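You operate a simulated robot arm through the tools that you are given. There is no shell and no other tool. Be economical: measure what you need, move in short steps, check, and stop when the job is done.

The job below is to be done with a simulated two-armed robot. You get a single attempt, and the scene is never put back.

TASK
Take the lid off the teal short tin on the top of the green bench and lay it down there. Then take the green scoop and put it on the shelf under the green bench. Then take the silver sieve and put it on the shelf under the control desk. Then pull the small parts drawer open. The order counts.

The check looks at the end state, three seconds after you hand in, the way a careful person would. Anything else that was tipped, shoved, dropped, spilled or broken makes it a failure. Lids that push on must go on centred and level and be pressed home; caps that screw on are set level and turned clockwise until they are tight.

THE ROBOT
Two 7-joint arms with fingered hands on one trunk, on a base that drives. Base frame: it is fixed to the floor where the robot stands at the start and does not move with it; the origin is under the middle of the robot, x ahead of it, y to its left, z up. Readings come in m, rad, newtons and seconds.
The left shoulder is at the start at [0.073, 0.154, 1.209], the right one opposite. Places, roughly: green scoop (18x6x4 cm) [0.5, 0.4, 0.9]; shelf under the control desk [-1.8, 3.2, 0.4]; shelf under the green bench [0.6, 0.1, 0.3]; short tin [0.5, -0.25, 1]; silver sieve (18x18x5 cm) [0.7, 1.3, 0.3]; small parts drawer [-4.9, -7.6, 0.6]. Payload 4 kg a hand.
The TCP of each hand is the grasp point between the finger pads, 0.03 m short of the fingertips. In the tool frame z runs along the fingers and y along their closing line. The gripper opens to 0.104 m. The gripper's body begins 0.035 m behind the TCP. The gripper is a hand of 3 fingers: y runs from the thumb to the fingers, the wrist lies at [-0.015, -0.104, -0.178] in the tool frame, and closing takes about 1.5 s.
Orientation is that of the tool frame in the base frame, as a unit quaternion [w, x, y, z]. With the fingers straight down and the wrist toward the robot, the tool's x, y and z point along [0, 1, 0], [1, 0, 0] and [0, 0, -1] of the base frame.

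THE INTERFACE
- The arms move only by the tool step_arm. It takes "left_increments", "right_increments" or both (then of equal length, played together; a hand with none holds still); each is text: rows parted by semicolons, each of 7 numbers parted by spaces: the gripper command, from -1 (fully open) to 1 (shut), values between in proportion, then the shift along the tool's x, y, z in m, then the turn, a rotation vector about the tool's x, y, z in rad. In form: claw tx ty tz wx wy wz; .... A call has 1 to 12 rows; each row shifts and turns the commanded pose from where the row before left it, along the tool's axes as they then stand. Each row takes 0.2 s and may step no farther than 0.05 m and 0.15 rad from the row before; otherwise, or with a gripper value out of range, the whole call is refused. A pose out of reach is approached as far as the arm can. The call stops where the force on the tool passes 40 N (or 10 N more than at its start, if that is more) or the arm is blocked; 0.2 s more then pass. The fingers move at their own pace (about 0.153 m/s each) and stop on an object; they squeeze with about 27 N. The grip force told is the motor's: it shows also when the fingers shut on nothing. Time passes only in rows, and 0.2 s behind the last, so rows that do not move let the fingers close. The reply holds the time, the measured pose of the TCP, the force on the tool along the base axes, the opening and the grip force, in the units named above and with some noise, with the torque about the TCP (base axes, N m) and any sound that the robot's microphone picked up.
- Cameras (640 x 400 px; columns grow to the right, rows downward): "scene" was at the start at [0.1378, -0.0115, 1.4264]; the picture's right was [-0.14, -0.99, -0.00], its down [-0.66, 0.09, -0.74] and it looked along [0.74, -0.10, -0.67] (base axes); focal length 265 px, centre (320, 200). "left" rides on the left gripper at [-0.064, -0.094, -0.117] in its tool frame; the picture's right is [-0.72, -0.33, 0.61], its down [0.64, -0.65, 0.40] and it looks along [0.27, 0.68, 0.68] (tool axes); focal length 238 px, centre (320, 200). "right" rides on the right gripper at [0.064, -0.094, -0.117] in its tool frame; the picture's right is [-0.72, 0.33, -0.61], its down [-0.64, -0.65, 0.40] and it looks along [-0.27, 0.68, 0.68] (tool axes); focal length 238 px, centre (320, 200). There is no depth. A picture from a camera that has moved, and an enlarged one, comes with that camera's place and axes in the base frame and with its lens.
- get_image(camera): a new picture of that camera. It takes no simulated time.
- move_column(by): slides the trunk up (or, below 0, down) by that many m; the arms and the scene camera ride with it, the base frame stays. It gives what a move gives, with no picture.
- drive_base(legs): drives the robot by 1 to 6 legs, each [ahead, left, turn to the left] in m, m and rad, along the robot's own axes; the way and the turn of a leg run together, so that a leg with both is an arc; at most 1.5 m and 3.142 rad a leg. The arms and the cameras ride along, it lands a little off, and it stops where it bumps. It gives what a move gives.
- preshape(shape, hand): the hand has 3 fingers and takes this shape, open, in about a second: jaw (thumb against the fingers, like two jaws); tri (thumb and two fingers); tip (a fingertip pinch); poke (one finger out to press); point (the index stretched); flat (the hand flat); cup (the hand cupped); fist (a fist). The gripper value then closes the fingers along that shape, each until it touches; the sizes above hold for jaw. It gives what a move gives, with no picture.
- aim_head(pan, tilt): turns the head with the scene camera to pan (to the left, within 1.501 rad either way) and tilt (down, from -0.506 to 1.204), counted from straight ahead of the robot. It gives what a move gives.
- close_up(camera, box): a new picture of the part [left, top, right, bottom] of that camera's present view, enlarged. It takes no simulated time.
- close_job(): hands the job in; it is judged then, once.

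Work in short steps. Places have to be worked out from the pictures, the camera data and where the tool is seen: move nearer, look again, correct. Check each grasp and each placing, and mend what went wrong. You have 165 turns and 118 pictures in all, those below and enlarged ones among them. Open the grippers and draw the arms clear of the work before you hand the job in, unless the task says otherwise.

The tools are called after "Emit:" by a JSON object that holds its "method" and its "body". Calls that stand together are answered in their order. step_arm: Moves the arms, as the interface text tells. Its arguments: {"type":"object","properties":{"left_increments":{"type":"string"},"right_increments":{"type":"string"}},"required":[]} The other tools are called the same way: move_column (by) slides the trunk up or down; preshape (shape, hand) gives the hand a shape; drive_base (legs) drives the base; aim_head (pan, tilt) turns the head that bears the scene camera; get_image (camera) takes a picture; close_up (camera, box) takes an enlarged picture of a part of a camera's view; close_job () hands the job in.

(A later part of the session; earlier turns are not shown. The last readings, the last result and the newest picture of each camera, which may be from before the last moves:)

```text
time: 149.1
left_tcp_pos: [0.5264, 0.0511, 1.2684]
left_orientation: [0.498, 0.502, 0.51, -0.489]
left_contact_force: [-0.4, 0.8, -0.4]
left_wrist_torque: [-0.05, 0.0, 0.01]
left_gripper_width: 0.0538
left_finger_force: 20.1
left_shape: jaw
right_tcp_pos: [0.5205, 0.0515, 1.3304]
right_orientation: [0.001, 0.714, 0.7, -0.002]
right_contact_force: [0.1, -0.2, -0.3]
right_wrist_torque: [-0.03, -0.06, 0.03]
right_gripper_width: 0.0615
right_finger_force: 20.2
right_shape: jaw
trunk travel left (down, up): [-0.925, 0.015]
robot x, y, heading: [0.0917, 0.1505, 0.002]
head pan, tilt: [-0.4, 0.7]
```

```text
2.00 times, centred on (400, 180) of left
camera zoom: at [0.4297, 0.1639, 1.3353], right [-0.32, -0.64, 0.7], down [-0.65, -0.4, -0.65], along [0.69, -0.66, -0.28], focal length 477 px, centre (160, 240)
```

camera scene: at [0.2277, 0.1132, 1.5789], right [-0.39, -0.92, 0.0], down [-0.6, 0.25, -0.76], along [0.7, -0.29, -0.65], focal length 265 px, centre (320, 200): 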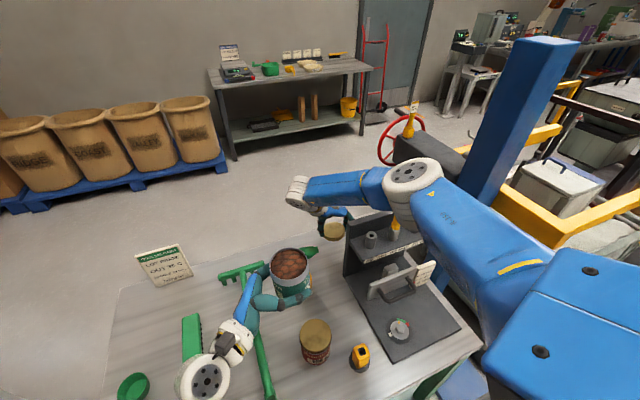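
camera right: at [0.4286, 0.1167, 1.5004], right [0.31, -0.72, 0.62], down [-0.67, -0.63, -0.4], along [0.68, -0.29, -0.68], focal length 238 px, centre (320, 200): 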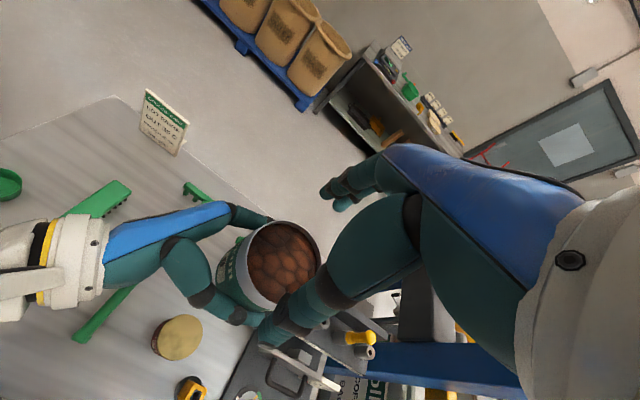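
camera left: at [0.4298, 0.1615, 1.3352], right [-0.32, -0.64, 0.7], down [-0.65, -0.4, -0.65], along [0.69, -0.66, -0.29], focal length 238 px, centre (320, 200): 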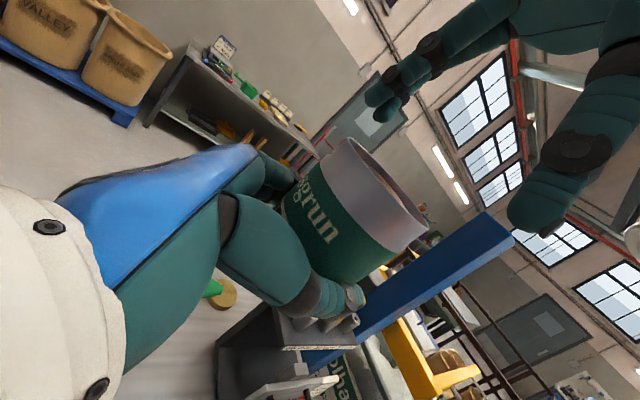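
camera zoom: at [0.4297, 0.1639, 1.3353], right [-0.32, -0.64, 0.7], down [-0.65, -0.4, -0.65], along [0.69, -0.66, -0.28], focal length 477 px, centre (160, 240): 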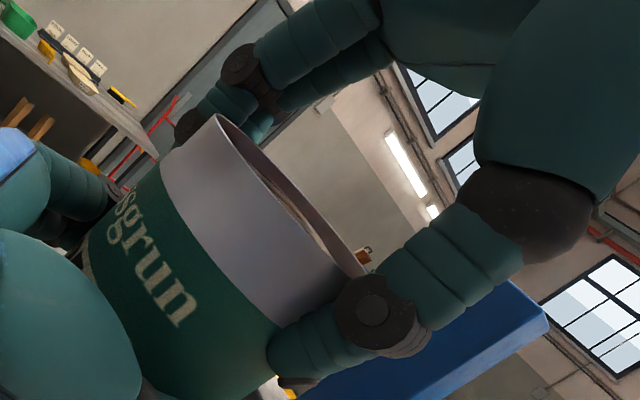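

The right hand holds the body well below the rim. Open the left and back it out 0.2 m to the left.

Emit:
{"method": "step_arm", "body": {"left_increments": "0 0 0 0 0 0 0; -1 0 0 0 0 0 0; -1 0 0 0 0 0 0; -1 0 0 0 0 0 0; -1 0 0 -0.03 0 0 0; -1 0 0 -0.04 0 0 0; -1 0 0 -0.04 0 0 0; -1 0 0 -0.04 0 0 0; -1 0 0 -0.04 0 0 0; -1 0 0 -0.03 0 0 0; -1 0 0 0 0 0 0", "right_increments": "1 0 0 0 0 0 0; 1 0 0 0 0 0 0; 1 0 0 0 0 0 0; 1 0 0 0 0 0 0; 1 0 0 0 0 0 0; 1 0 0 0 0 0 0; 1 0 0 0 0 0 0; 1 0 0 0 0 0 0; 1 0 0 0 0 0 0; 1 0 0 0 0 0 0; 1 0 0 0 0 0 0"}}

Emit:
{"method": "step_arm", "body": {"right_increments": "1 0 0 -0.03 0 0 0; 1 0 0 -0.03 0 0 0; 1 -0.04 0.016 0 0 0 0; 1 -0.04 0.016 0 0 0 0; 1 -0.04 0.016 0 0 0 0; 1 -0.04 0.016 0 0 0 0; 1 -0.04 0.016 0 0 0 0; 1 0 0 0 0 0 0.143; 1 0 0 0 0 0 0.143; 1 0 0 0 0 0 0.143; 1 0 0 0 0 0 0.143; 1 0 0 0 0 0 0.143"}}

Emit:
{"method": "step_arm", "body": {"right_increments": "1 0 0 0 0 0 0.143; 1 0 0 0 0 0 0.143; 1 0 0 0 0 0 0.143; 1 0 0 0 0 0 0.143; 1 0 0 0 0 0 0.143; 1 0 0 0 0 0 0.122; 1 0.035 0.03 0 0 0 0; 1 0.035 0.03 0 0 0 0; 1 0.035 0.03 0 0 0 0; 1 0.035 0.03 0 0 0 0; 1 0 0 0 0 0 0; 1 0 0 0 0 0 0"}}

Emit:
{"method": "get_image", "body": {"camera": "right"}}

```text
time: 151.4
left_tcp_pos: [0.5223, 0.2708, 1.2753]
left_orientation: [0.499, 0.503, 0.509, -0.489]
left_contact_force: [0.9, -1.1, -0.2]
left_wrist_torque: [0.02, -0.01, 0.01]
left_gripper_width: 0.1037
left_finger_force: 0.0
left_shape: jaw
right_tcp_pos: [0.5224, 0.0536, 1.3306]
right_orientation: [0.002, 0.714, 0.7, -0.003]
right_contact_force: [0.3, 0.2, 0.7]
right_wrist_torque: [0.02, 0.0, 0.02]
right_gripper_width: 0.0615
right_finger_force: 20.2
right_shape: jaw
trunk travel left (down, up): [-0.925, 0.015]
robot x, y, heading: [0.0951, 0.1466, 0.004]
head pan, tilt: [-0.4, 0.7]
```

```text
time: 154.1
left_tcp_pos: [0.5234, 0.2694, 1.2758]
left_orientation: [0.498, 0.502, 0.509, -0.491]
left_contact_force: [0.7, 0.4, 0.2]
left_wrist_torque: [0.01, 0.0, -0.01]
left_gripper_width: 0.1035
left_finger_force: 0.0
left_shape: jaw
right_tcp_pos: [0.5988, -0.1477, 1.3881]
right_orientation: [0.003, 0.915, 0.403, -0.003]
right_contact_force: [0.2, -0.1, -2.2]
right_wrist_torque: [-0.05, 0.01, 0.01]
right_gripper_width: 0.0614
right_finger_force: 19.8
right_shape: jaw
trunk travel left (down, up): [-0.925, 0.015]
robot x, y, heading: [0.0932, 0.1431, 0.01]
head pan, tilt: [-0.4, 0.7]
```

```text
time: 156.7
left_tcp_pos: [0.521, 0.2707, 1.2754]
left_orientation: [0.498, 0.502, 0.509, -0.491]
left_contact_force: [0.6, 0.1, 0.3]
left_wrist_torque: [-0.01, 0.01, -0.01]
left_gripper_width: 0.1039
left_finger_force: 0.1
left_shape: jaw
right_tcp_pos: [0.7373, -0.2718, 1.39]
right_orientation: [0.002, 1.0, -0.001, -0.001]
right_contact_force: [-0.1, -0.6, -2.4]
right_wrist_torque: [0.01, 0.0, 0.02]
right_gripper_width: 0.0613
right_finger_force: 19.7
right_shape: jaw
trunk travel left (down, up): [-0.925, 0.015]
robot x, y, heading: [0.0914, 0.1437, 0.003]
head pan, tilt: [-0.4, 0.7]
```

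```text
48 pictures are left
camera right: at [0.8015, -0.1773, 1.5081], right [-0.72, -0.32, 0.62], down [-0.64, 0.65, -0.41], along [-0.27, -0.69, -0.67], focal length 238 px, centre (320, 200)
```

right: 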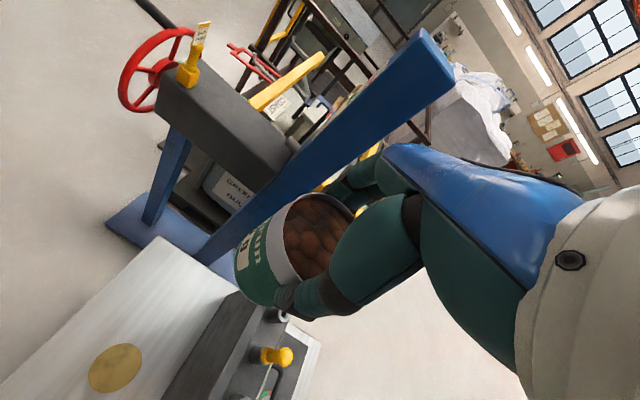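

Tin over its place with good margin. Trunk down 0.15 and arm down to just above the bench (stand height expected at TCP z≈0.941).

Emit:
{"method": "move_column", "body": {"by": -0.15}}

Emit:
{"method": "step_arm", "body": {"right_increments": "1 0.002 0 0.04 0 0 0; 1 0 0 0.045 0 0 0; 1 0 0 0.045 0 0 0; 1 0 0 0.045 0 0 0; 1 0 0 0.045 0 0 0; 1 0 0 0.04 0 0 0; 1 0 0 0.015 0 0 0; 1 0 0 0.008 0 0 0; 1 0 0 0.006 0 0 0; 1 0 0 0.004 0 0 0; 1 0 0 0 0 0 0"}}

```text
time: 158.4
left_tcp_pos: [0.5221, 0.2705, 1.1245]
left_orientation: [0.498, 0.503, 0.51, -0.49]
left_contact_force: [0.6, 0.7, 0.6]
left_wrist_torque: [-0.01, 0.01, -0.01]
left_gripper_width: 0.1036
left_finger_force: 0.2
left_shape: jaw
right_tcp_pos: [0.7406, -0.2712, 1.2419]
right_orientation: [0.003, 1.0, 0.0, 0.0]
right_contact_force: [0.0, 0.0, -1.0]
right_wrist_torque: [0.03, -0.01, 0.0]
right_gripper_width: 0.0614
right_finger_force: 19.7
right_shape: jaw
trunk travel left (down, up): [-0.775, 0.165]
robot x, y, heading: [0.0925, 0.1481, 0.003]
head pan, tilt: [-0.4, 0.7]
```

```text
time: 160.8
left_tcp_pos: [0.5221, 0.2702, 1.1274]
left_orientation: [0.499, 0.502, 0.509, -0.49]
left_contact_force: [-0.2, 0.9, 0.2]
left_wrist_torque: [-0.02, -0.02, -0.03]
left_gripper_width: 0.1036
left_finger_force: 0.0
left_shape: jaw
right_tcp_pos: [0.7401, -0.2725, 0.9477]
right_orientation: [0.003, 1.0, 0.0, 0.0]
right_contact_force: [-0.1, 0.2, -2.5]
right_wrist_torque: [0.01, -0.03, 0.0]
right_gripper_width: 0.0609
right_finger_force: 20.5
right_shape: jaw
trunk travel left (down, up): [-0.775, 0.165]
robot x, y, heading: [0.0916, 0.1469, 0.006]
head pan, tilt: [-0.4, 0.7]
```

Emit:
{"method": "step_arm", "body": {"right_increments": "1 0 0 0.003 0 0 0; 1 0 0 0.002 0 0 0; 1 0 0 0.001 0 0 0; 1 0 0 0.001 0 0 0; 1 0 0 0 0 0 0; 1 0 0 0 0 0 0"}}

```text
time: 162.2
left_tcp_pos: [0.5219, 0.2696, 1.1253]
left_orientation: [0.498, 0.502, 0.509, -0.49]
left_contact_force: [0.2, 0.1, -0.6]
left_wrist_torque: [0.01, -0.01, -0.05]
left_gripper_width: 0.1038
left_finger_force: 0.0
left_shape: jaw
right_tcp_pos: [0.7403, -0.2729, 0.942]
right_orientation: [0.003, 1.0, -0.001, -0.001]
right_contact_force: [0.2, 1.1, -1.9]
right_wrist_torque: [0.03, -0.02, 0.04]
right_gripper_width: 0.0612
right_finger_force: 20.1
right_shape: jaw
trunk travel left (down, up): [-0.775, 0.165]
robot x, y, heading: [0.0934, 0.1457, -0.0]
head pan, tilt: [-0.4, 0.7]
```

Not touching yet; continue in 1 mm steps.

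Emit:
{"method": "step_arm", "body": {"right_increments": "1 0 0 0.001 0 0 0; 1 0 0 0.001 0 0 0; 1 0 0 0.001 0 0 0; 1 0 0 0 0 0 0; 1 0 0 0 0 0 0"}}

```text
time: 163.4
left_tcp_pos: [0.5211, 0.2719, 1.126]
left_orientation: [0.499, 0.502, 0.509, -0.49]
left_contact_force: [0.1, 0.0, -0.1]
left_wrist_torque: [0.01, -0.01, 0.01]
left_gripper_width: 0.1039
left_finger_force: 0.0
left_shape: jaw
right_tcp_pos: [0.7392, -0.2727, 0.9379]
right_orientation: [0.003, 1.0, -0.001, 0.001]
right_contact_force: [-0.4, -2.0, 7.6]
right_wrist_torque: [0.06, 0.01, -0.03]
right_gripper_width: 0.0612
right_finger_force: 20.2
right_shape: jaw
trunk travel left (down, up): [-0.775, 0.165]
robot x, y, heading: [0.094, 0.1461, 0.004]
head pan, tilt: [-0.4, 0.7]
```

It stands (7.6 N). Open fully, rise straight up and look.

Emit:
{"method": "step_arm", "body": {"right_increments": "0.3 0 0 0 0 0 0; -0.3 0 0 0 0 0 0; -0.9 0 0 0 0 0 0; -0.9 0 0 0 0 0 0; -0.9 0 0 0 0 0 0; -0.9 0 0 -0.02 0 0 0; -0.9 0 0 -0.03 0 0 0; -0.9 0 0 -0.045 0 0 0; -0.9 0 0 -0.045 0 0 0; -0.9 0 0 -0.045 0 0 0; -0.9 0 0 -0.045 0 0 0; -0.9 0 0 0 0 0 0"}}

Emit:
{"method": "get_image", "body": {"camera": "right"}}

```text
time: 166.0
left_tcp_pos: [0.5226, 0.2701, 1.1268]
left_orientation: [0.498, 0.502, 0.509, -0.491]
left_contact_force: [0.5, -0.4, 0.3]
left_wrist_torque: [0.01, -0.02, 0.0]
left_gripper_width: 0.1039
left_finger_force: 0.0
left_shape: jaw
right_tcp_pos: [0.7414, -0.2689, 1.1681]
right_orientation: [0.002, 1.0, -0.001, -0.001]
right_contact_force: [-0.1, -0.2, -0.1]
right_wrist_torque: [-0.02, 0.02, -0.01]
right_gripper_width: 0.0983
right_finger_force: 0.1
right_shape: jaw
trunk travel left (down, up): [-0.775, 0.165]
robot x, y, heading: [0.0935, 0.1504, 0.002]
head pan, tilt: [-0.4, 0.7]
```

```text
47 pictures are left
camera right: at [0.8049, -0.1741, 1.2833], right [-0.72, -0.32, 0.62], down [-0.64, 0.65, -0.41], along [-0.27, -0.69, -0.67], focal length 238 px, centre (320, 200)
```

right: 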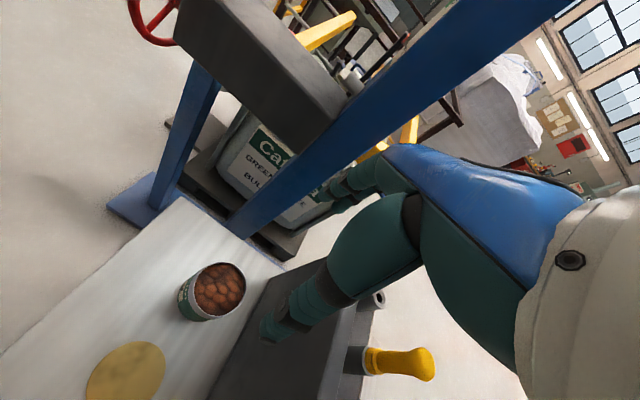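

Step one is done: open tin upright at its place, lid flat beside. Now I raise the trunk and retract the right arm, while turning the left hand to fingers-down with wrist inward (to grip the scoop handle across).

Emit:
{"method": "move_column", "body": {"by": 0.15}}

Emit:
{"method": "step_arm", "body": {"right_increments": "-1 -0.04 0 0 0 0 0; -1 -0.04 0 0 0 0 0; -1 -0.04 0 0 0 0 0; -1 -0.04 0 0 0 0 0; -1 -0.04 0 0 0 0 0; -1 0 0 0 0 0 -0.143; -1 0 0 0 0 0 -0.143; -1 0 0 0 0 0 -0.143; -1 0 0 0 0 0 -0.143; -1 0 0 0 0 0 -0.143; -1 0 0 0 0 0 -0.143", "left_increments": "-1 0 0 0 0 0.143 0; -1 0 0 0 0 0.143 0; -1 0 0 0 0 0.143 0; -1 0 0 0 0 0.143 0; -1 0 0 0 0 0.143 0; -1 0 0 0 0 0.143 0; -1 0 0 0 0 0.143 0; -1 0 0 0 0 0.143 0; -1 0 0 0 0 0.143 0; -1 0 0 0 0 0.143 0; -1 0 0 0 0 0.141 0"}}

Emit:
{"method": "step_arm", "body": {"right_increments": "-1 0 0 0 0 0 -0.143; -1 0 0 0 0 0 -0.143; -1 0 0 0 0 0 -0.143; -1 0 0 0 0 0 -0.143; -1 0 0 0 0 0 -0.141; -1 0 -0.04 0 0 0 0; -1 0 -0.04 0 0 0 0; -1 0 -0.03 0 0 0 0; -1 0 0 0 0 0 0; -1 0 0 0 0 0 0; -1 0 0 0 0 0 0", "left_increments": "-1 0 0 0 0 0 -0.143; -1 0 0 0 0 0 -0.143; -1 0 0 0 0 0 -0.143; -1 0 0 0 0 0 -0.143; -1 0 0 0 0 0 -0.143; -1 0 0 0 0 0 -0.143; -1 0 0 0 0 0 -0.143; -1 0 0 0 0 0 -0.143; -1 0 0 0 0 0 -0.143; -1 0 0 0 0 0 -0.143; -1 0 0 0 0 0 -0.141"}}

Emit:
{"method": "aim_head", "body": {"pan": 0.6, "tilt": 0.95}}

Emit:
{"method": "get_image", "body": {"camera": "scene"}}

Emit:
{"method": "get_image", "body": {"camera": "left"}}

```text
time: 167.8
left_tcp_pos: [0.5226, 0.2694, 1.2754]
left_orientation: [0.499, 0.502, 0.509, -0.49]
left_contact_force: [-0.5, 0.1, 0.5]
left_wrist_torque: [-0.01, 0.0, 0.0]
left_gripper_width: 0.1035
left_finger_force: 0.0
left_shape: jaw
right_tcp_pos: [0.7419, -0.2689, 1.3164]
right_orientation: [0.003, 1.0, -0.001, 0.0]
right_contact_force: [0.3, 0.1, -0.1]
right_wrist_torque: [-0.02, -0.02, 0.0]
right_gripper_width: 0.0985
right_finger_force: 0.1
right_shape: jaw
trunk travel left (down, up): [-0.925, 0.015]
robot x, y, heading: [0.0956, 0.1431, 0.007]
head pan, tilt: [-0.4, 0.7]
```

```text
time: 170.3
left_tcp_pos: [0.4997, 0.2873, 1.2788]
left_orientation: [-0.007, 0.696, 0.718, 0.013]
left_contact_force: [-0.3, -0.5, -0.2]
left_wrist_torque: [0.03, 0.03, 0.03]
left_gripper_width: 0.104
left_finger_force: 0.1
left_shape: jaw
right_tcp_pos: [0.5218, -0.2573, 1.3266]
right_orientation: [0.01, 0.909, 0.418, 0.004]
right_contact_force: [-0.2, 0.0, 0.3]
right_wrist_torque: [0.01, 0.02, 0.0]
right_gripper_width: 0.1038
right_finger_force: 0.1
right_shape: jaw
trunk travel left (down, up): [-0.925, 0.015]
robot x, y, heading: [0.0941, 0.1501, 0.001]
head pan, tilt: [-0.4, 0.7]
stopped in row 11 (left hand): the arm was blocked; the commanded pose is now the measured one
```

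```text
time: 172.8
left_tcp_pos: [0.5776, 0.2935, 1.2706]
left_orientation: [-0.006, -0.012, 1.0, 0.016]
left_contact_force: [-0.2, -0.7, -0.8]
left_wrist_torque: [0.0, 0.03, -0.02]
left_gripper_width: 0.1039
left_finger_force: 0.1
left_shape: jaw
left hand out of reach, approached as far as the arm can: row 10, 11
right_tcp_pos: [0.4428, -0.2702, 1.3149]
right_orientation: [-0.001, 0.706, 0.708, -0.007]
right_contact_force: [0.7, -0.7, 0.2]
right_wrist_torque: [-0.01, 0.02, -0.03]
right_gripper_width: 0.1037
right_finger_force: 0.1
right_shape: jaw
trunk travel left (down, up): [-0.925, 0.015]
robot x, y, heading: [0.0915, 0.1444, 0.007]
head pan, tilt: [-0.4, 0.7]
```

```text
time: 174.0
left_tcp_pos: [0.5657, 0.2785, 1.2755]
left_orientation: [-0.002, -0.009, 1.0, 0.019]
left_contact_force: [0.0, -0.2, 0.1]
left_wrist_torque: [0.0, -0.03, 0.01]
left_gripper_width: 0.104
left_finger_force: 0.0
left_shape: jaw
right_tcp_pos: [0.4295, -0.2842, 1.3105]
right_orientation: [-0.002, 0.707, 0.707, 0.001]
right_contact_force: [-0.2, -0.1, -0.5]
right_wrist_torque: [0.05, 0.0, 0.02]
right_gripper_width: 0.1038
right_finger_force: 0.0
right_shape: jaw
trunk travel left (down, up): [-0.925, 0.015]
robot x, y, heading: [0.0914, 0.1448, 0.012]
head pan, tilt: [0.6, 0.949]
```

```text
46 pictures are left
camera scene: at [0.2042, 0.1685, 1.7098], right [0.57, -0.82, -0.01], down [-0.67, -0.45, -0.59], along [0.48, 0.34, -0.81], focal length 265 px, centre (320, 200)
```

scene: 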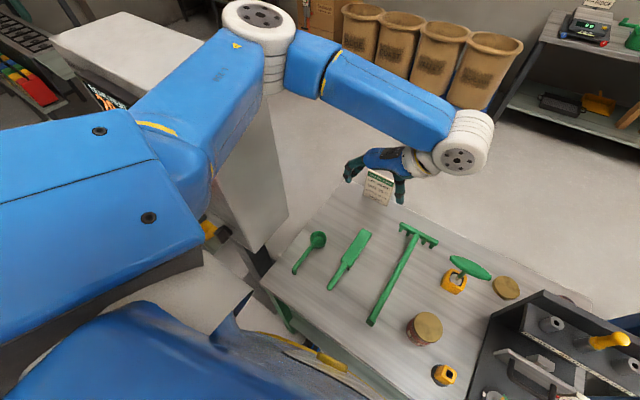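

```text
45 pictures are left
camera left: at [0.6329, 0.1795, 1.3885], right [0.72, -0.29, -0.63], down [-0.63, -0.65, -0.43], along [-0.28, 0.71, -0.65], focal length 238 px, centre (320, 200)
```

left: 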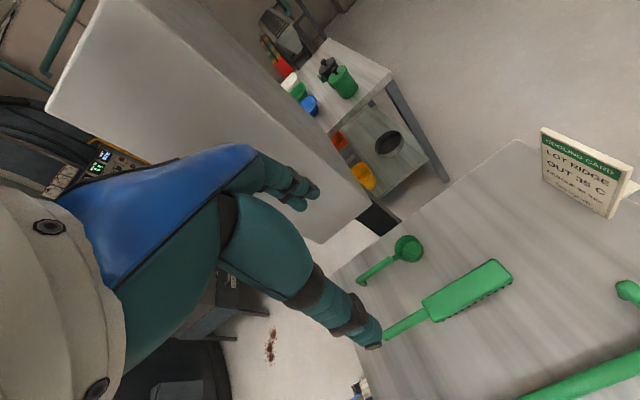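

The scoop's handle runs along x at y≈0.425, from x≈0.42 to 0.53, bowl at 0.56. The left elbow is close to the cabinet, so I shift the base 0.07 right first, then place the left hand over the handle.

Emit:
{"method": "drive_base", "body": {"legs": [[0, -0.07, 0]]}}

Emit:
{"method": "step_arm", "body": {"left_increments": "-1 0 0 0 0.038 0 0; -1 0 0 0 0 0 0; -1 0 0 0 0 0 0; -1 0 0 0 0 0 0; -1 0.02 0.04 0.01 0 0 0; -1 0.02 0.04 0.01 0 0 0; -1 0.02 0.04 0.01 0 0 0; -1 0.02 0.04 0.01 0 0 0; -1 0.02 0.04 0.01 0 0 0; -1 0 0 0 0 0 0; -1 0 0 0 0 0 0"}}

Emit:
{"method": "move_column", "body": {"by": -0.2}}

Emit:
{"method": "get_image", "body": {"camera": "left"}}

```text
time: 175.0
left_tcp_pos: [0.5682, 0.226, 1.2738]
left_orientation: [-0.004, -0.01, 1.0, 0.014]
left_contact_force: [-0.5, 0.4, 0.0]
left_wrist_torque: [-0.01, 0.01, -0.02]
left_gripper_width: 0.1044
left_finger_force: 0.0
left_shape: jaw
right_tcp_pos: [0.4322, -0.3398, 1.3212]
right_orientation: [0.005, 0.708, 0.707, -0.003]
right_contact_force: [-0.2, -0.2, 0.0]
right_wrist_torque: [-0.03, 0.04, 0.05]
right_gripper_width: 0.1039
right_finger_force: 0.1
right_shape: jaw
trunk travel left (down, up): [-0.925, 0.015]
robot x, y, heading: [0.0934, 0.0791, 0.003]
head pan, tilt: [0.6, 0.949]
```

```text
time: 177.4
left_tcp_pos: [0.4522, 0.427, 1.2251]
left_orientation: [0.003, -0.01, 1.0, -0.008]
left_contact_force: [-0.8, 1.1, -0.5]
left_wrist_torque: [0.01, -0.14, -0.02]
left_gripper_width: 0.1037
left_finger_force: 0.0
left_shape: jaw
right_tcp_pos: [0.4189, -0.3338, 1.3243]
right_orientation: [0.009, 0.707, 0.707, -0.002]
right_contact_force: [0.3, 0.5, -0.7]
right_wrist_torque: [0.03, 0.0, 0.0]
right_gripper_width: 0.104
right_finger_force: 0.1
right_shape: jaw
trunk travel left (down, up): [-0.925, 0.015]
robot x, y, heading: [0.096, 0.0761, 0.003]
head pan, tilt: [0.6, 0.949]
```

```text
time: 179.6
left_tcp_pos: [0.4557, 0.4293, 1.0241]
left_orientation: [-0.001, -0.011, 1.0, -0.007]
left_contact_force: [-0.3, 0.0, 0.3]
left_wrist_torque: [0.0, -0.02, -0.01]
left_gripper_width: 0.1042
left_finger_force: 0.0
left_shape: jaw
right_tcp_pos: [0.4271, -0.3382, 1.1257]
right_orientation: [0.013, 0.711, 0.703, -0.003]
right_contact_force: [-0.1, -0.3, 0.2]
right_wrist_torque: [0.0, 0.01, 0.01]
right_gripper_width: 0.1038
right_finger_force: 0.1
right_shape: jaw
trunk travel left (down, up): [-0.725, 0.215]
robot x, y, heading: [0.095, 0.0782, 0.001]
head pan, tilt: [0.6, 0.949]
```

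```text
44 pictures are left
camera left: at [0.5213, 0.3375, 1.1415], right [0.73, -0.32, -0.61], down [-0.63, -0.67, -0.39], along [-0.28, 0.67, -0.69], focal length 238 px, centre (320, 200)
```

left: 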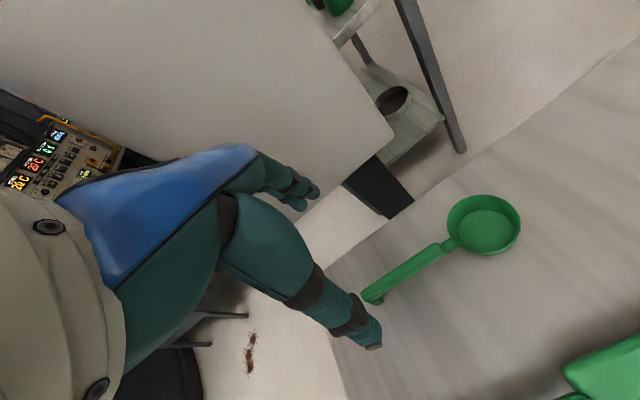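

Hand is nicely in line with the handle. Descend with the left arm to TCP z≈0.893 at x≈0.475 and close.

Emit:
{"method": "step_arm", "body": {"left_increments": "-1 -0.01 0 0.04 0 0 0; -1 -0.009 0 0.04 0 0 0; -1 0 0 0.03 0 0 0; -1 0 0 0.012 0 0 0; -1 0 0 0.008 0 0 0; -1 0 0 0 0 0 0; -1 0 0 0 0 0 0"}}

Emit:
{"method": "get_image", "body": {"camera": "left"}}

```text
time: 181.2
left_tcp_pos: [0.4802, 0.4315, 0.8887]
left_orientation: [-0.002, -0.01, 1.0, -0.009]
left_contact_force: [0.3, -0.2, -1.2]
left_wrist_torque: [-0.01, -0.02, -0.01]
left_gripper_width: 0.104
left_finger_force: 0.0
left_shape: jaw
right_tcp_pos: [0.4319, -0.3279, 1.125]
right_orientation: [0.01, 0.708, 0.707, -0.007]
right_contact_force: [-0.6, 0.5, 0.3]
right_wrist_torque: [-0.03, 0.02, -0.02]
right_gripper_width: 0.104
right_finger_force: 0.0
right_shape: jaw
trunk travel left (down, up): [-0.725, 0.215]
robot x, y, heading: [0.0962, 0.0792, 0.003]
head pan, tilt: [0.6, 0.949]
```

```text
43 pictures are left
camera left: at [0.5461, 0.3408, 1.0069], right [0.72, -0.32, -0.61], down [-0.63, -0.67, -0.39], along [-0.29, 0.67, -0.69], focal length 238 px, centre (320, 200)
```

left: 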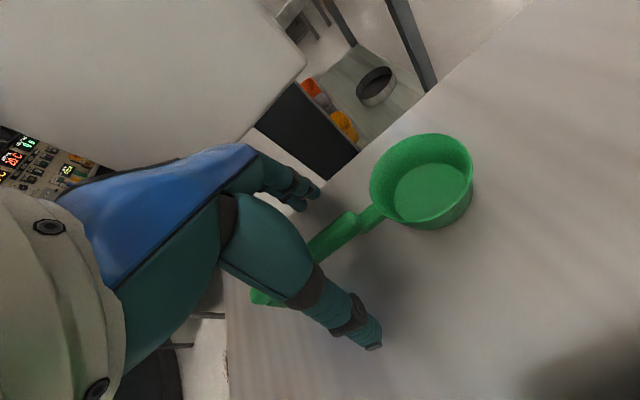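

The handle lies between thumb and fingers. Close and lift a little.

Emit:
{"method": "step_arm", "body": {"left_increments": "0 0 0 0 0 0 0; 1 0 0 0 0 0 0; 1 0 0 0 0 0 0; 1 0 0 0 0 0 0; 1 0 0 0 0 0 0; 1 0 0 0 0 0 0; 1 0 0 0 0 0 0; 1 0 0 -0.02 0 0 0; 1 0 0 -0.03 0 0 0; 1 0 0 -0.04 0 0 0; 1 0 0 0 0 0 0"}}

Emit:
{"method": "get_image", "body": {"camera": "left"}}

```text
time: 183.6
left_tcp_pos: [0.4808, 0.4353, 0.9787]
left_orientation: [-0.002, -0.011, 1.0, -0.009]
left_contact_force: [0.2, -0.5, -0.1]
left_wrist_torque: [0.01, 0.04, 0.02]
left_gripper_width: 0.0018
left_finger_force: 26.4
left_shape: jaw
right_tcp_pos: [0.4313, -0.3274, 1.1257]
right_orientation: [0.011, 0.708, 0.706, -0.007]
right_contact_force: [0.3, -0.4, 0.2]
right_wrist_torque: [0.0, -0.01, 0.01]
right_gripper_width: 0.1039
right_finger_force: 0.1
right_shape: jaw
trunk travel left (down, up): [-0.725, 0.215]
robot x, y, heading: [0.0899, 0.0791, 0.009]
head pan, tilt: [0.6, 0.949]
```

```text
42 pictures are left
camera left: at [0.5472, 0.3442, 1.0971], right [0.72, -0.32, -0.61], down [-0.63, -0.67, -0.39], along [-0.29, 0.67, -0.69], focal length 238 px, centre (320, 200)
```

left: 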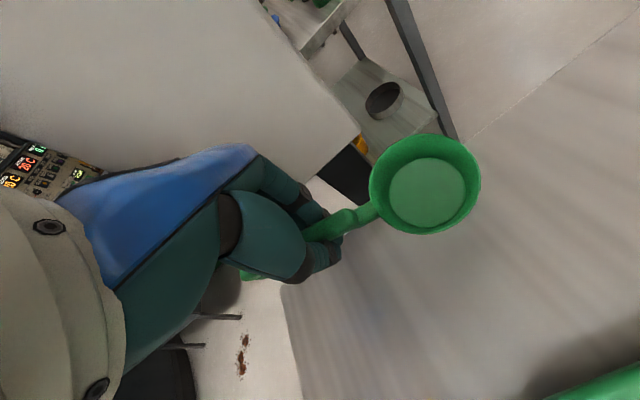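

The scoop is lifted (handle pinched). I raise it, turn the wrist back toward the robot so the scoop lies along y, then back the base away from the bench.

Emit:
{"method": "step_arm", "body": {"left_increments": "1 0 0 -0.045 0 0 0; 1 0 0 -0.045 0 0 0; 1 0 0 -0.045 0 0 0; 1 0 -0.04 -0.03 0 0 0; 1 0 -0.04 0 0 0 0.12; 1 0 0 0 0 0 0.143; 1 0 0 0 0 0 0.143; 1 0 0 0 0 0 0.143; 1 0 0 0 0 0 0.143; 1 0 0 0 0 0 0.143; 1 0 0 0 0 0 0.143; 1 0 0 0 0 0 0.143"}}

Emit:
{"method": "step_arm", "body": {"left_increments": "1 0 0 0 0 0 0.143; 1 0 0 0 0 0 0.143; 1 0 0 0 0 0 0.143; 1 0 0 0 0 0 0; 1 0 0 0 0 0 0"}}

Emit:
{"method": "drive_base", "body": {"legs": [[-0.3, 0, 0]]}}

Emit:
{"method": "aim_head", "body": {"pan": 0.2, "tilt": 0.9}}

Emit:
{"method": "get_image", "body": {"camera": "scene"}}

```text
time: 186.2
left_tcp_pos: [0.5157, 0.3839, 1.1602]
left_orientation: [0.002, 0.524, 0.852, -0.01]
left_contact_force: [0.0, -0.2, 0.8]
left_wrist_torque: [0.02, 0.01, 0.02]
left_gripper_width: 0.002
left_finger_force: 26.9
left_shape: jaw
left hand out of reach, approached as far as the arm can: row 7, 8, 9, 10, 11
right_tcp_pos: [0.4307, -0.3283, 1.1248]
right_orientation: [0.01, 0.708, 0.706, -0.006]
right_contact_force: [-0.5, -0.6, -0.2]
right_wrist_torque: [-0.01, 0.01, 0.03]
right_gripper_width: 0.1039
right_finger_force: 0.0
right_shape: jaw
trunk travel left (down, up): [-0.725, 0.215]
robot x, y, heading: [0.0946, 0.0775, 0.005]
head pan, tilt: [0.6, 0.949]
```

```text
time: 187.4
left_tcp_pos: [0.5148, 0.3841, 1.1593]
left_orientation: [0.005, 0.692, 0.721, -0.008]
left_contact_force: [-0.5, -0.2, -0.2]
left_wrist_torque: [-0.01, 0.0, -0.03]
left_gripper_width: 0.0022
left_finger_force: 27.3
left_shape: jaw
right_tcp_pos: [0.4314, -0.3266, 1.1263]
right_orientation: [0.011, 0.707, 0.707, -0.007]
right_contact_force: [-0.2, 0.5, 0.8]
right_wrist_torque: [0.03, 0.0, -0.02]
right_gripper_width: 0.1039
right_finger_force: 0.0
right_shape: jaw
trunk travel left (down, up): [-0.725, 0.215]
robot x, y, heading: [0.0909, 0.0804, -0.001]
head pan, tilt: [0.6, 0.949]
```

```text
time: 189.4
left_tcp_pos: [0.2161, 0.3847, 1.1567]
left_orientation: [0.004, 0.69, 0.723, -0.01]
left_contact_force: [0.4, -0.5, -1.0]
left_wrist_torque: [0.02, 0.04, 0.01]
left_gripper_width: 0.0021
left_finger_force: 27.0
left_shape: jaw
right_tcp_pos: [0.1363, -0.3267, 1.1234]
right_orientation: [0.01, 0.706, 0.708, -0.008]
right_contact_force: [0.9, -0.1, 0.2]
right_wrist_torque: [-0.01, 0.03, 0.0]
right_gripper_width: 0.1037
right_finger_force: 0.0
right_shape: jaw
trunk travel left (down, up): [-0.725, 0.215]
robot x, y, heading: [-0.2067, 0.0787, 0.006]
head pan, tilt: [0.6, 0.949]
```

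```text
time: 190.3
left_tcp_pos: [0.2122, 0.3848, 1.1591]
left_orientation: [0.005, 0.69, 0.724, -0.009]
left_contact_force: [-0.2, -0.7, -1.6]
left_wrist_torque: [-0.01, 0.04, -0.03]
left_gripper_width: 0.0023
left_finger_force: 26.9
left_shape: jaw
right_tcp_pos: [0.1316, -0.3273, 1.1242]
right_orientation: [0.011, 0.706, 0.708, -0.006]
right_contact_force: [-0.9, 0.1, 0.3]
right_wrist_torque: [0.01, 0.0, 0.03]
right_gripper_width: 0.1042
right_finger_force: 0.1
right_shape: jaw
trunk travel left (down, up): [-0.725, 0.215]
robot x, y, heading: [-0.2078, 0.0792, 0.013]
head pan, tilt: [0.201, 0.901]
```

```text
41 pictures are left
camera scene: at [-0.0819, 0.0938, 1.513], right [0.21, -0.98, 0.0], down [-0.77, -0.16, -0.62], along [0.61, 0.13, -0.78], focal length 265 px, centre (320, 200)
```

scene: 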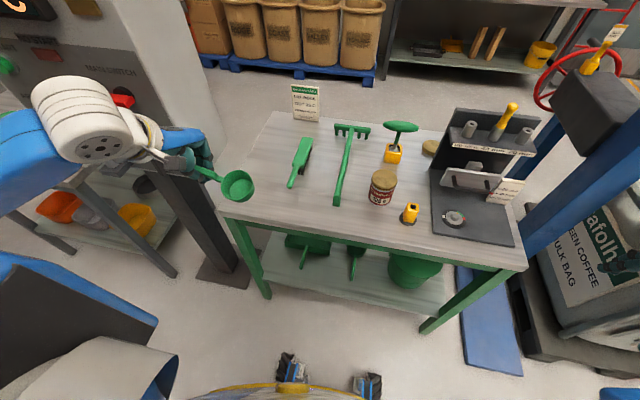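

The bench shelf is visible: free strip at x≈0.37–0.44 between y≈0.07 and 0.27, in front of the dustpan handles. I bring the scoop toward y≈0.2, then lower the trunk.

Emit:
{"method": "step_arm", "body": {"left_increments": "1 -0.04 0 0 0 0 0; 1 -0.04 0 0 0 0 0; 1 -0.04 0 0 0 0 0; 1 -0.04 0 0 0 0 0; 1 -0.02 -0.01 0 0 0 0; 1 0 0 0 0 0 0"}}

Emit:
{"method": "move_column", "body": {"by": -0.66}}

Emit:
{"method": "aim_head", "body": {"pan": 0.1, "tilt": 0.8}}

Emit:
{"method": "get_image", "body": {"camera": "scene"}}

Emit:
{"method": "get_image", "body": {"camera": "left"}}

```text
time: 191.7
left_tcp_pos: [0.2203, 0.2064, 1.1636]
left_orientation: [0.003, 0.691, 0.723, -0.008]
left_contact_force: [0.1, -0.1, -0.7]
left_wrist_torque: [0.01, 0.03, 0.04]
left_gripper_width: 0.0021
left_finger_force: 27.1
left_shape: jaw
left hand out of reach, approached as far as the arm can: row 1, 2
right_tcp_pos: [0.1326, -0.3282, 1.1253]
right_orientation: [0.012, 0.706, 0.708, -0.006]
right_contact_force: [0.2, -0.4, -0.2]
right_wrist_torque: [0.0, -0.01, -0.02]
right_gripper_width: 0.1038
right_finger_force: 0.1
right_shape: jaw
trunk travel left (down, up): [-0.725, 0.215]
robot x, y, heading: [-0.2067, 0.0773, 0.006]
head pan, tilt: [0.201, 0.901]
```

```text
refused: -0.66 is not a number from -0.4 to 0.4
```

```text
time: 192.4
left_tcp_pos: [0.2215, 0.2057, 1.1635]
left_orientation: [0.004, 0.69, 0.724, -0.009]
left_contact_force: [-0.1, -0.2, -1.1]
left_wrist_torque: [0.02, 0.0, 0.04]
left_gripper_width: 0.002
left_finger_force: 26.6
left_shape: jaw
right_tcp_pos: [0.1322, -0.3288, 1.1255]
right_orientation: [0.011, 0.707, 0.707, -0.006]
right_contact_force: [-0.9, -0.2, -0.5]
right_wrist_torque: [0.0, 0.01, 0.02]
right_gripper_width: 0.1039
right_finger_force: 0.1
right_shape: jaw
trunk travel left (down, up): [-0.725, 0.215]
robot x, y, heading: [-0.2097, 0.074, 0.006]
head pan, tilt: [0.099, 0.799]
```

```text
40 pictures are left
camera scene: at [-0.0741, 0.0855, 1.5207], right [0.11, -0.99, 0.0], down [-0.71, -0.08, -0.7], along [0.69, 0.08, -0.72], focal length 265 px, centre (320, 200)
```

scene: 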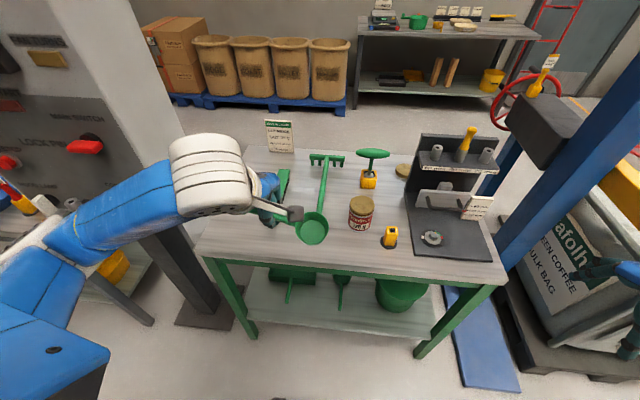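

```text
39 pictures are left
camera left: at [0.1311, 0.1388, 1.282], right [-0.3, -0.74, -0.6], down [-0.68, 0.6, -0.41], along [0.67, 0.29, -0.69], focal length 238 px, centre (320, 200)
```

left: 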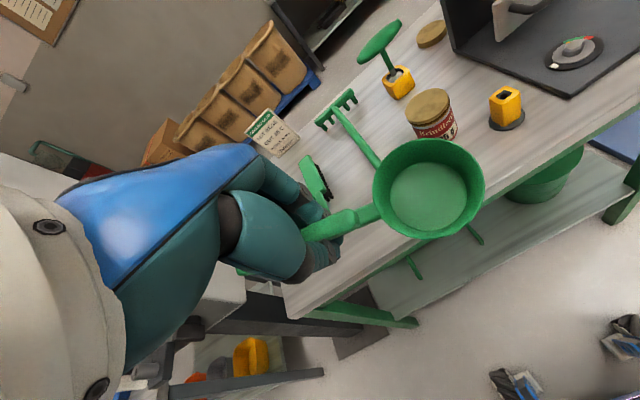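

Back off 6 cm more for margin, then lower the trunk in two strokes.

Emit:
{"method": "drive_base", "body": {"legs": [[-0.06, 0, 0]]}}

Emit:
{"method": "move_column", "body": {"by": -0.4}}

Emit:
{"method": "move_column", "body": {"by": -0.28}}

Emit:
{"method": "get_image", "body": {"camera": "scene"}}

Emit:
{"method": "get_image", "body": {"camera": "left"}}

```text
time: 193.3
left_tcp_pos: [0.1732, 0.2056, 1.1583]
left_orientation: [0.001, 0.69, 0.724, -0.012]
left_contact_force: [0.2, 0.6, -0.5]
left_wrist_torque: [-0.01, 0.04, -0.02]
left_gripper_width: 0.0021
left_finger_force: 27.0
left_shape: jaw
right_tcp_pos: [0.0844, -0.3285, 1.1211]
right_orientation: [0.006, 0.706, 0.709, -0.01]
right_contact_force: [0.6, 0.2, 0.0]
right_wrist_torque: [-0.03, 0.01, 0.02]
right_gripper_width: 0.1039
right_finger_force: 0.1
right_shape: jaw
trunk travel left (down, up): [-0.725, 0.215]
robot x, y, heading: [-0.2694, 0.075, 0.005]
head pan, tilt: [0.099, 0.799]
```

```text
time: 197.2
left_tcp_pos: [0.1609, 0.2058, 0.7641]
left_orientation: [0.004, 0.689, 0.725, -0.008]
left_contact_force: [0.0, 0.3, -0.8]
left_wrist_torque: [0.0, -0.02, -0.02]
left_gripper_width: 0.002
left_finger_force: 27.2
left_shape: jaw
right_tcp_pos: [0.0733, -0.3283, 0.7248]
right_orientation: [0.012, 0.707, 0.708, -0.006]
right_contact_force: [0.3, -0.1, -0.1]
right_wrist_torque: [0.01, 0.0, 0.0]
right_gripper_width: 0.1037
right_finger_force: 0.0
right_shape: jaw
trunk travel left (down, up): [-0.325, 0.615]
robot x, y, heading: [-0.2674, 0.0767, 0.009]
head pan, tilt: [0.099, 0.799]
```

```text
time: 200.0
left_tcp_pos: [0.1609, 0.2044, 0.4835]
left_orientation: [0.004, 0.689, 0.724, -0.008]
left_contact_force: [-0.2, 0.7, -0.2]
left_wrist_torque: [0.03, 0.0, -0.03]
left_gripper_width: 0.0024
left_finger_force: 26.7
left_shape: jaw
right_tcp_pos: [0.073, -0.3284, 0.4462]
right_orientation: [0.012, 0.706, 0.708, -0.006]
right_contact_force: [0.7, -0.4, 0.3]
right_wrist_torque: [-0.04, -0.01, -0.04]
right_gripper_width: 0.104
right_finger_force: 0.0
right_shape: jaw
trunk travel left (down, up): [-0.045, 0.895]
robot x, y, heading: [-0.2669, 0.0777, 0.007]
head pan, tilt: [0.099, 0.799]
```

```text
38 pictures are left
camera scene: at [-0.1343, 0.0856, 0.8408], right [0.11, -0.99, 0.0], down [-0.71, -0.08, -0.7], along [0.69, 0.08, -0.72], focal length 265 px, centre (320, 200)
```

scene: 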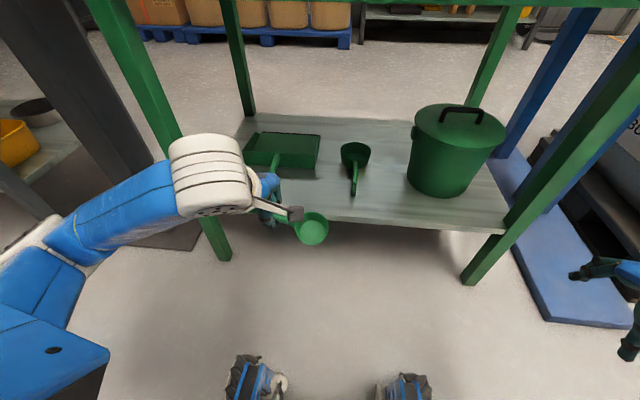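

```text
37 pictures are left
camera left: at [0.071, 0.139, 0.6021], right [-0.29, -0.75, -0.6], down [-0.69, 0.6, -0.41], along [0.67, 0.29, -0.69], focal length 238 px, centre (320, 200)
```

left: 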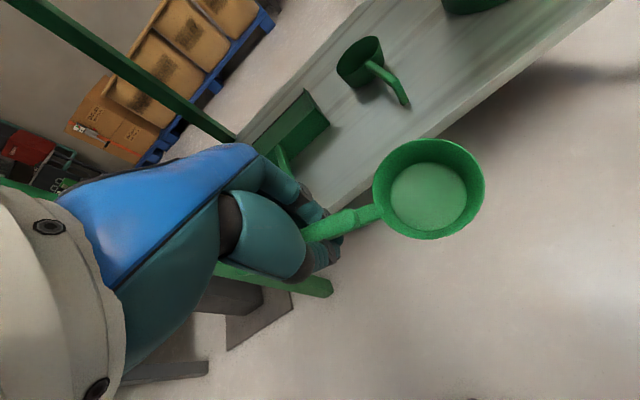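

Shelf well visible: free strip x≈0.33–0.45, y≈0.09–0.27. I drive forward 0.21 so the scoop goes under the bench top, above the strip.

Emit:
{"method": "drive_base", "body": {"legs": [[0.21, 0.01, 0]]}}

Emit:
{"method": "step_arm", "body": {"left_increments": "1 0 0 0.015 0 0 0; 1 0 0 0.015 0 0 0; 1 0 0 0.01 0 0 0; 1 0 0 0 0 0 0; 1 0 0 0 0 0 0"}}

Emit:
{"method": "get_image", "body": {"camera": "scene"}}

Emit:
{"method": "get_image", "body": {"camera": "left"}}

```text
time: 201.7
left_tcp_pos: [0.3703, 0.2187, 0.483]
left_orientation: [0.003, 0.689, 0.725, -0.008]
left_contact_force: [0.2, -0.4, -0.4]
left_wrist_torque: [0.04, 0.0, 0.0]
left_gripper_width: 0.0019
left_finger_force: 26.7
left_shape: jaw
right_tcp_pos: [0.2834, -0.317, 0.4458]
right_orientation: [0.012, 0.706, 0.708, -0.006]
right_contact_force: [0.6, -0.1, 0.3]
right_wrist_torque: [-0.01, 0.03, 0.01]
right_gripper_width: 0.104
right_finger_force: 0.0
right_shape: jaw
trunk travel left (down, up): [-0.045, 0.895]
robot x, y, heading: [-0.0585, 0.0858, 0.005]
head pan, tilt: [0.099, 0.799]
```

```text
time: 202.8
left_tcp_pos: [0.3687, 0.2179, 0.444]
left_orientation: [0.004, 0.689, 0.725, -0.008]
left_contact_force: [0.3, -0.1, -1.8]
left_wrist_torque: [0.02, 0.02, 0.03]
left_gripper_width: 0.0021
left_finger_force: 27.1
left_shape: jaw
right_tcp_pos: [0.2836, -0.316, 0.445]
right_orientation: [0.011, 0.706, 0.708, -0.006]
right_contact_force: [0.1, 0.0, 0.3]
right_wrist_torque: [-0.02, 0.02, -0.03]
right_gripper_width: 0.104
right_finger_force: 0.0
right_shape: jaw
trunk travel left (down, up): [-0.045, 0.895]
robot x, y, heading: [-0.0555, 0.087, 0.008]
head pan, tilt: [0.099, 0.799]
```

```text
36 pictures are left
camera scene: at [0.0751, 0.0976, 0.8407], right [0.11, -0.99, 0.0], down [-0.71, -0.08, -0.7], along [0.69, 0.08, -0.72], focal length 265 px, centre (320, 200)
```

scene: 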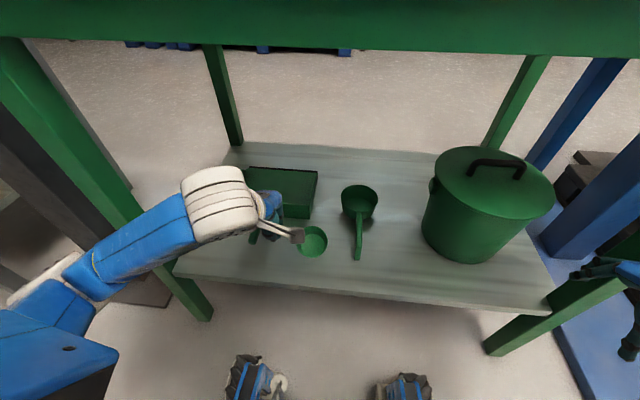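

```text
35 pictures are left
camera left: at [0.2795, 0.152, 0.5617], right [-0.29, -0.75, -0.6], down [-0.69, 0.6, -0.41], along [0.67, 0.29, -0.69], focal length 238 px, centre (320, 200)
```

left: 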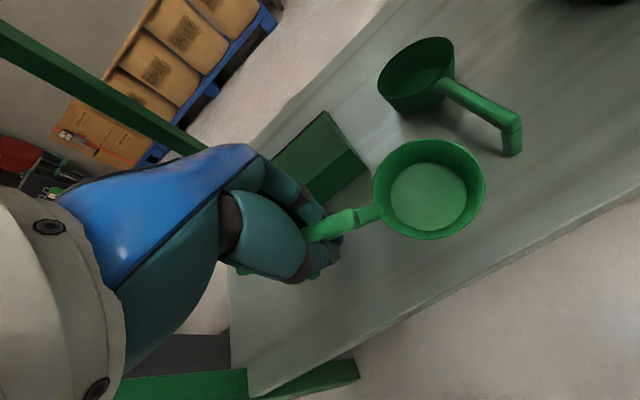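

All clear around. Move 2 cm deeper and lower slowly toward the shelf.

Emit:
{"method": "step_arm", "body": {"left_increments": "1 0 0.01 0.02 0 0 0; 1 0 0.01 0.02 0 0 0; 1 0 0 0.02 0 0 0; 1 0 0 0.01 0 0 0; 1 0 0 0.005 0 0 0; 1 0 0 0.005 0 0 0; 1 0 0 0.004 0 0 0; 1 0 0 0.004 0 0 0; 1 0 0 0 0 0 0"}}

Emit:
{"method": "get_image", "body": {"camera": "left"}}

```text
time: 204.8
left_tcp_pos: [0.3896, 0.2161, 0.3549]
left_orientation: [0.004, 0.689, 0.725, -0.008]
left_contact_force: [-0.4, -0.1, -0.3]
left_wrist_torque: [0.03, -0.04, 0.0]
left_gripper_width: 0.0019
left_finger_force: 27.5
left_shape: jaw
right_tcp_pos: [0.2829, -0.3162, 0.4456]
right_orientation: [0.011, 0.706, 0.708, -0.006]
right_contact_force: [0.2, -0.5, 0.6]
right_wrist_torque: [0.05, -0.02, 0.03]
right_gripper_width: 0.1039
right_finger_force: 0.0
right_shape: jaw
trunk travel left (down, up): [-0.045, 0.895]
robot x, y, heading: [-0.0545, 0.0877, 0.008]
head pan, tilt: [0.099, 0.799]
```

```text
34 pictures are left
camera left: at [0.2991, 0.15, 0.4739], right [-0.29, -0.75, -0.6], down [-0.69, 0.6, -0.41], along [0.67, 0.29, -0.69], focal length 238 px, centre (320, 200)
```

left: 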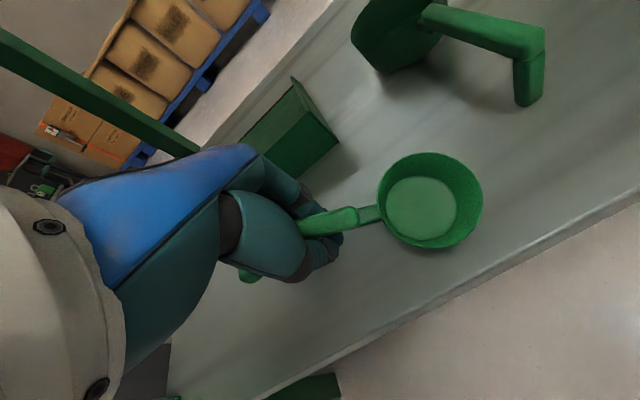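

The bowl appears to have touched (slightly pivoted in the grip). Lower 3 mm more, then open and rise.

Emit:
{"method": "step_arm", "body": {"left_increments": "1 0 0 0.003 0 0 0; 1 0 0 0.003 0 0 0; 1 0 0 0.003 0 0 0; 1 0 0 0 0 0 0"}}

Emit:
{"method": "close_up", "body": {"camera": "left", "box": [220, 120, 500, 295]}}

```text
time: 205.8
left_tcp_pos: [0.3881, 0.2172, 0.3454]
left_orientation: [0.004, 0.689, 0.724, -0.009]
left_contact_force: [0.3, -0.7, 0.0]
left_wrist_torque: [0.02, -0.02, 0.02]
left_gripper_width: 0.0018
left_finger_force: 27.3
left_shape: jaw
right_tcp_pos: [0.2844, -0.3152, 0.4456]
right_orientation: [0.011, 0.706, 0.708, -0.007]
right_contact_force: [-0.1, -0.2, 0.1]
right_wrist_torque: [-0.03, 0.01, 0.03]
right_gripper_width: 0.1038
right_finger_force: 0.0
right_shape: jaw
trunk travel left (down, up): [-0.045, 0.895]
robot x, y, heading: [-0.0567, 0.0847, 0.014]
head pan, tilt: [0.099, 0.799]
```

```text
2.29 times, centred on (360, 208) of left
camera zoom: at [0.2991, 0.1497, 0.4646], right [-0.29, -0.75, -0.6], down [-0.69, 0.6, -0.41], along [0.67, 0.29, -0.69], focal length 545 px, centre (229, 183)
```

zoom: 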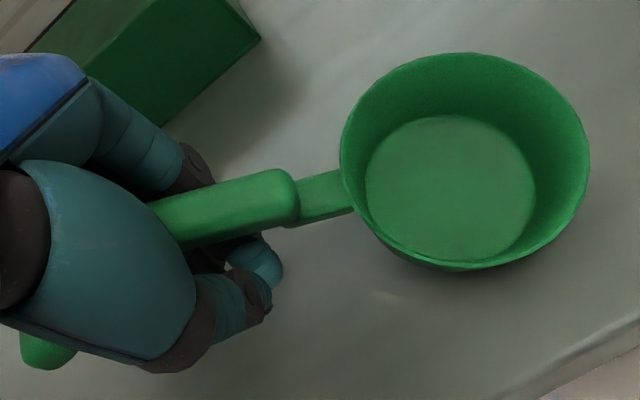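

The fingers are closed beneath the handle (caged). The bowl is on the shelf; lower a few more mm till the handle end rests too.

Emit:
{"method": "step_arm", "body": {"left_increments": "1 0 0 0.003 0 0 0; 1 0 0 0.002 0 0 0; 1 0 0 0.002 0 0 0; 1 0 0 0 0 0 0; 1 0 0 0 0 0 0"}}

Emit:
{"method": "get_image", "body": {"camera": "left"}}

```text
time: 207.1
left_tcp_pos: [0.3884, 0.2157, 0.3393]
left_orientation: [0.005, 0.689, 0.725, -0.009]
left_contact_force: [-0.4, 0.6, 0.5]
left_wrist_torque: [-0.03, 0.0, -0.01]
left_gripper_width: 0.0018
left_finger_force: 26.7
left_shape: jaw
right_tcp_pos: [0.2823, -0.3161, 0.4463]
right_orientation: [0.012, 0.706, 0.708, -0.006]
right_contact_force: [0.0, 0.9, -0.4]
right_wrist_torque: [0.01, 0.01, 0.0]
right_gripper_width: 0.1039
right_finger_force: 0.0
right_shape: jaw
trunk travel left (down, up): [-0.045, 0.895]
robot x, y, heading: [-0.0555, 0.0886, 0.011]
head pan, tilt: [0.099, 0.799]
```

```text
32 pictures are left
camera left: at [0.2989, 0.1498, 0.4578], right [-0.29, -0.75, -0.6], down [-0.69, 0.6, -0.41], along [0.67, 0.29, -0.69], focal length 238 px, centre (320, 200)
```

left: 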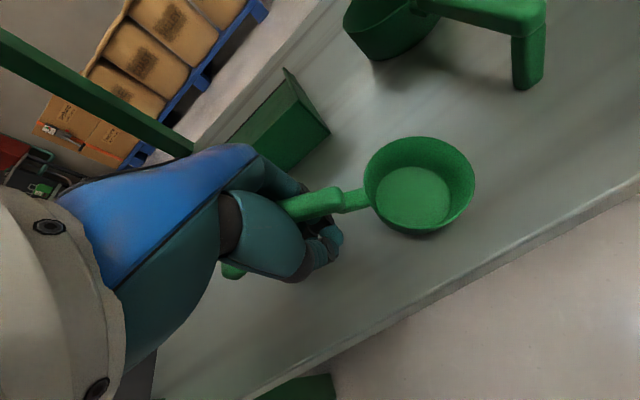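

The scoop rests on its bowl and hook. Open the fingers and rise.

Emit:
{"method": "step_arm", "body": {"left_increments": "0.5 0 0 0 0 0 0; 0 0 0 0 0 0 0; -0.5 0 0 0 0 0 0; -0.8 0 0 0 0 0 0; -0.8 0 0 0 0 0 0; -0.8 0 0 0 0 0 0; -0.8 0 0 -0.02 0 0 0; -0.8 0 0 -0.03 0 0 0; -0.8 0 0 -0.04 0 0 0; -0.8 0 0 -0.03 0 0 0; -0.8 0 0 0 0 0 0"}}

Emit:
{"method": "get_image", "body": {"camera": "left"}}

```text
time: 209.4
left_tcp_pos: [0.3873, 0.2195, 0.4622]
left_orientation: [0.004, 0.689, 0.724, -0.009]
left_contact_force: [-0.9, 0.3, -0.5]
left_wrist_torque: [0.0, 0.01, -0.06]
left_gripper_width: 0.093
left_finger_force: 0.0
left_shape: jaw
right_tcp_pos: [0.2832, -0.3154, 0.4461]
right_orientation: [0.011, 0.706, 0.708, -0.006]
right_contact_force: [0.7, -1.2, 0.3]
right_wrist_torque: [0.0, 0.0, 0.01]
right_gripper_width: 0.1041
right_finger_force: 0.1
right_shape: jaw
trunk travel left (down, up): [-0.045, 0.895]
robot x, y, heading: [-0.0564, 0.0861, 0.01]
head pan, tilt: [0.099, 0.799]
```

```text
31 pictures are left
camera left: at [0.298, 0.1534, 0.5801], right [-0.29, -0.75, -0.6], down [-0.69, 0.6, -0.41], along [0.67, 0.29, -0.69], focal length 238 px, centre (320, 200)
```

left: 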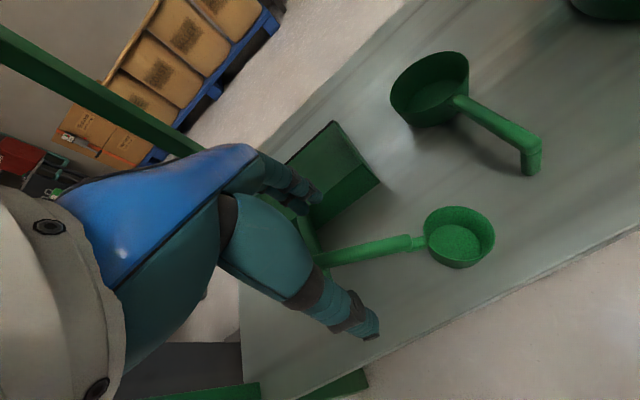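

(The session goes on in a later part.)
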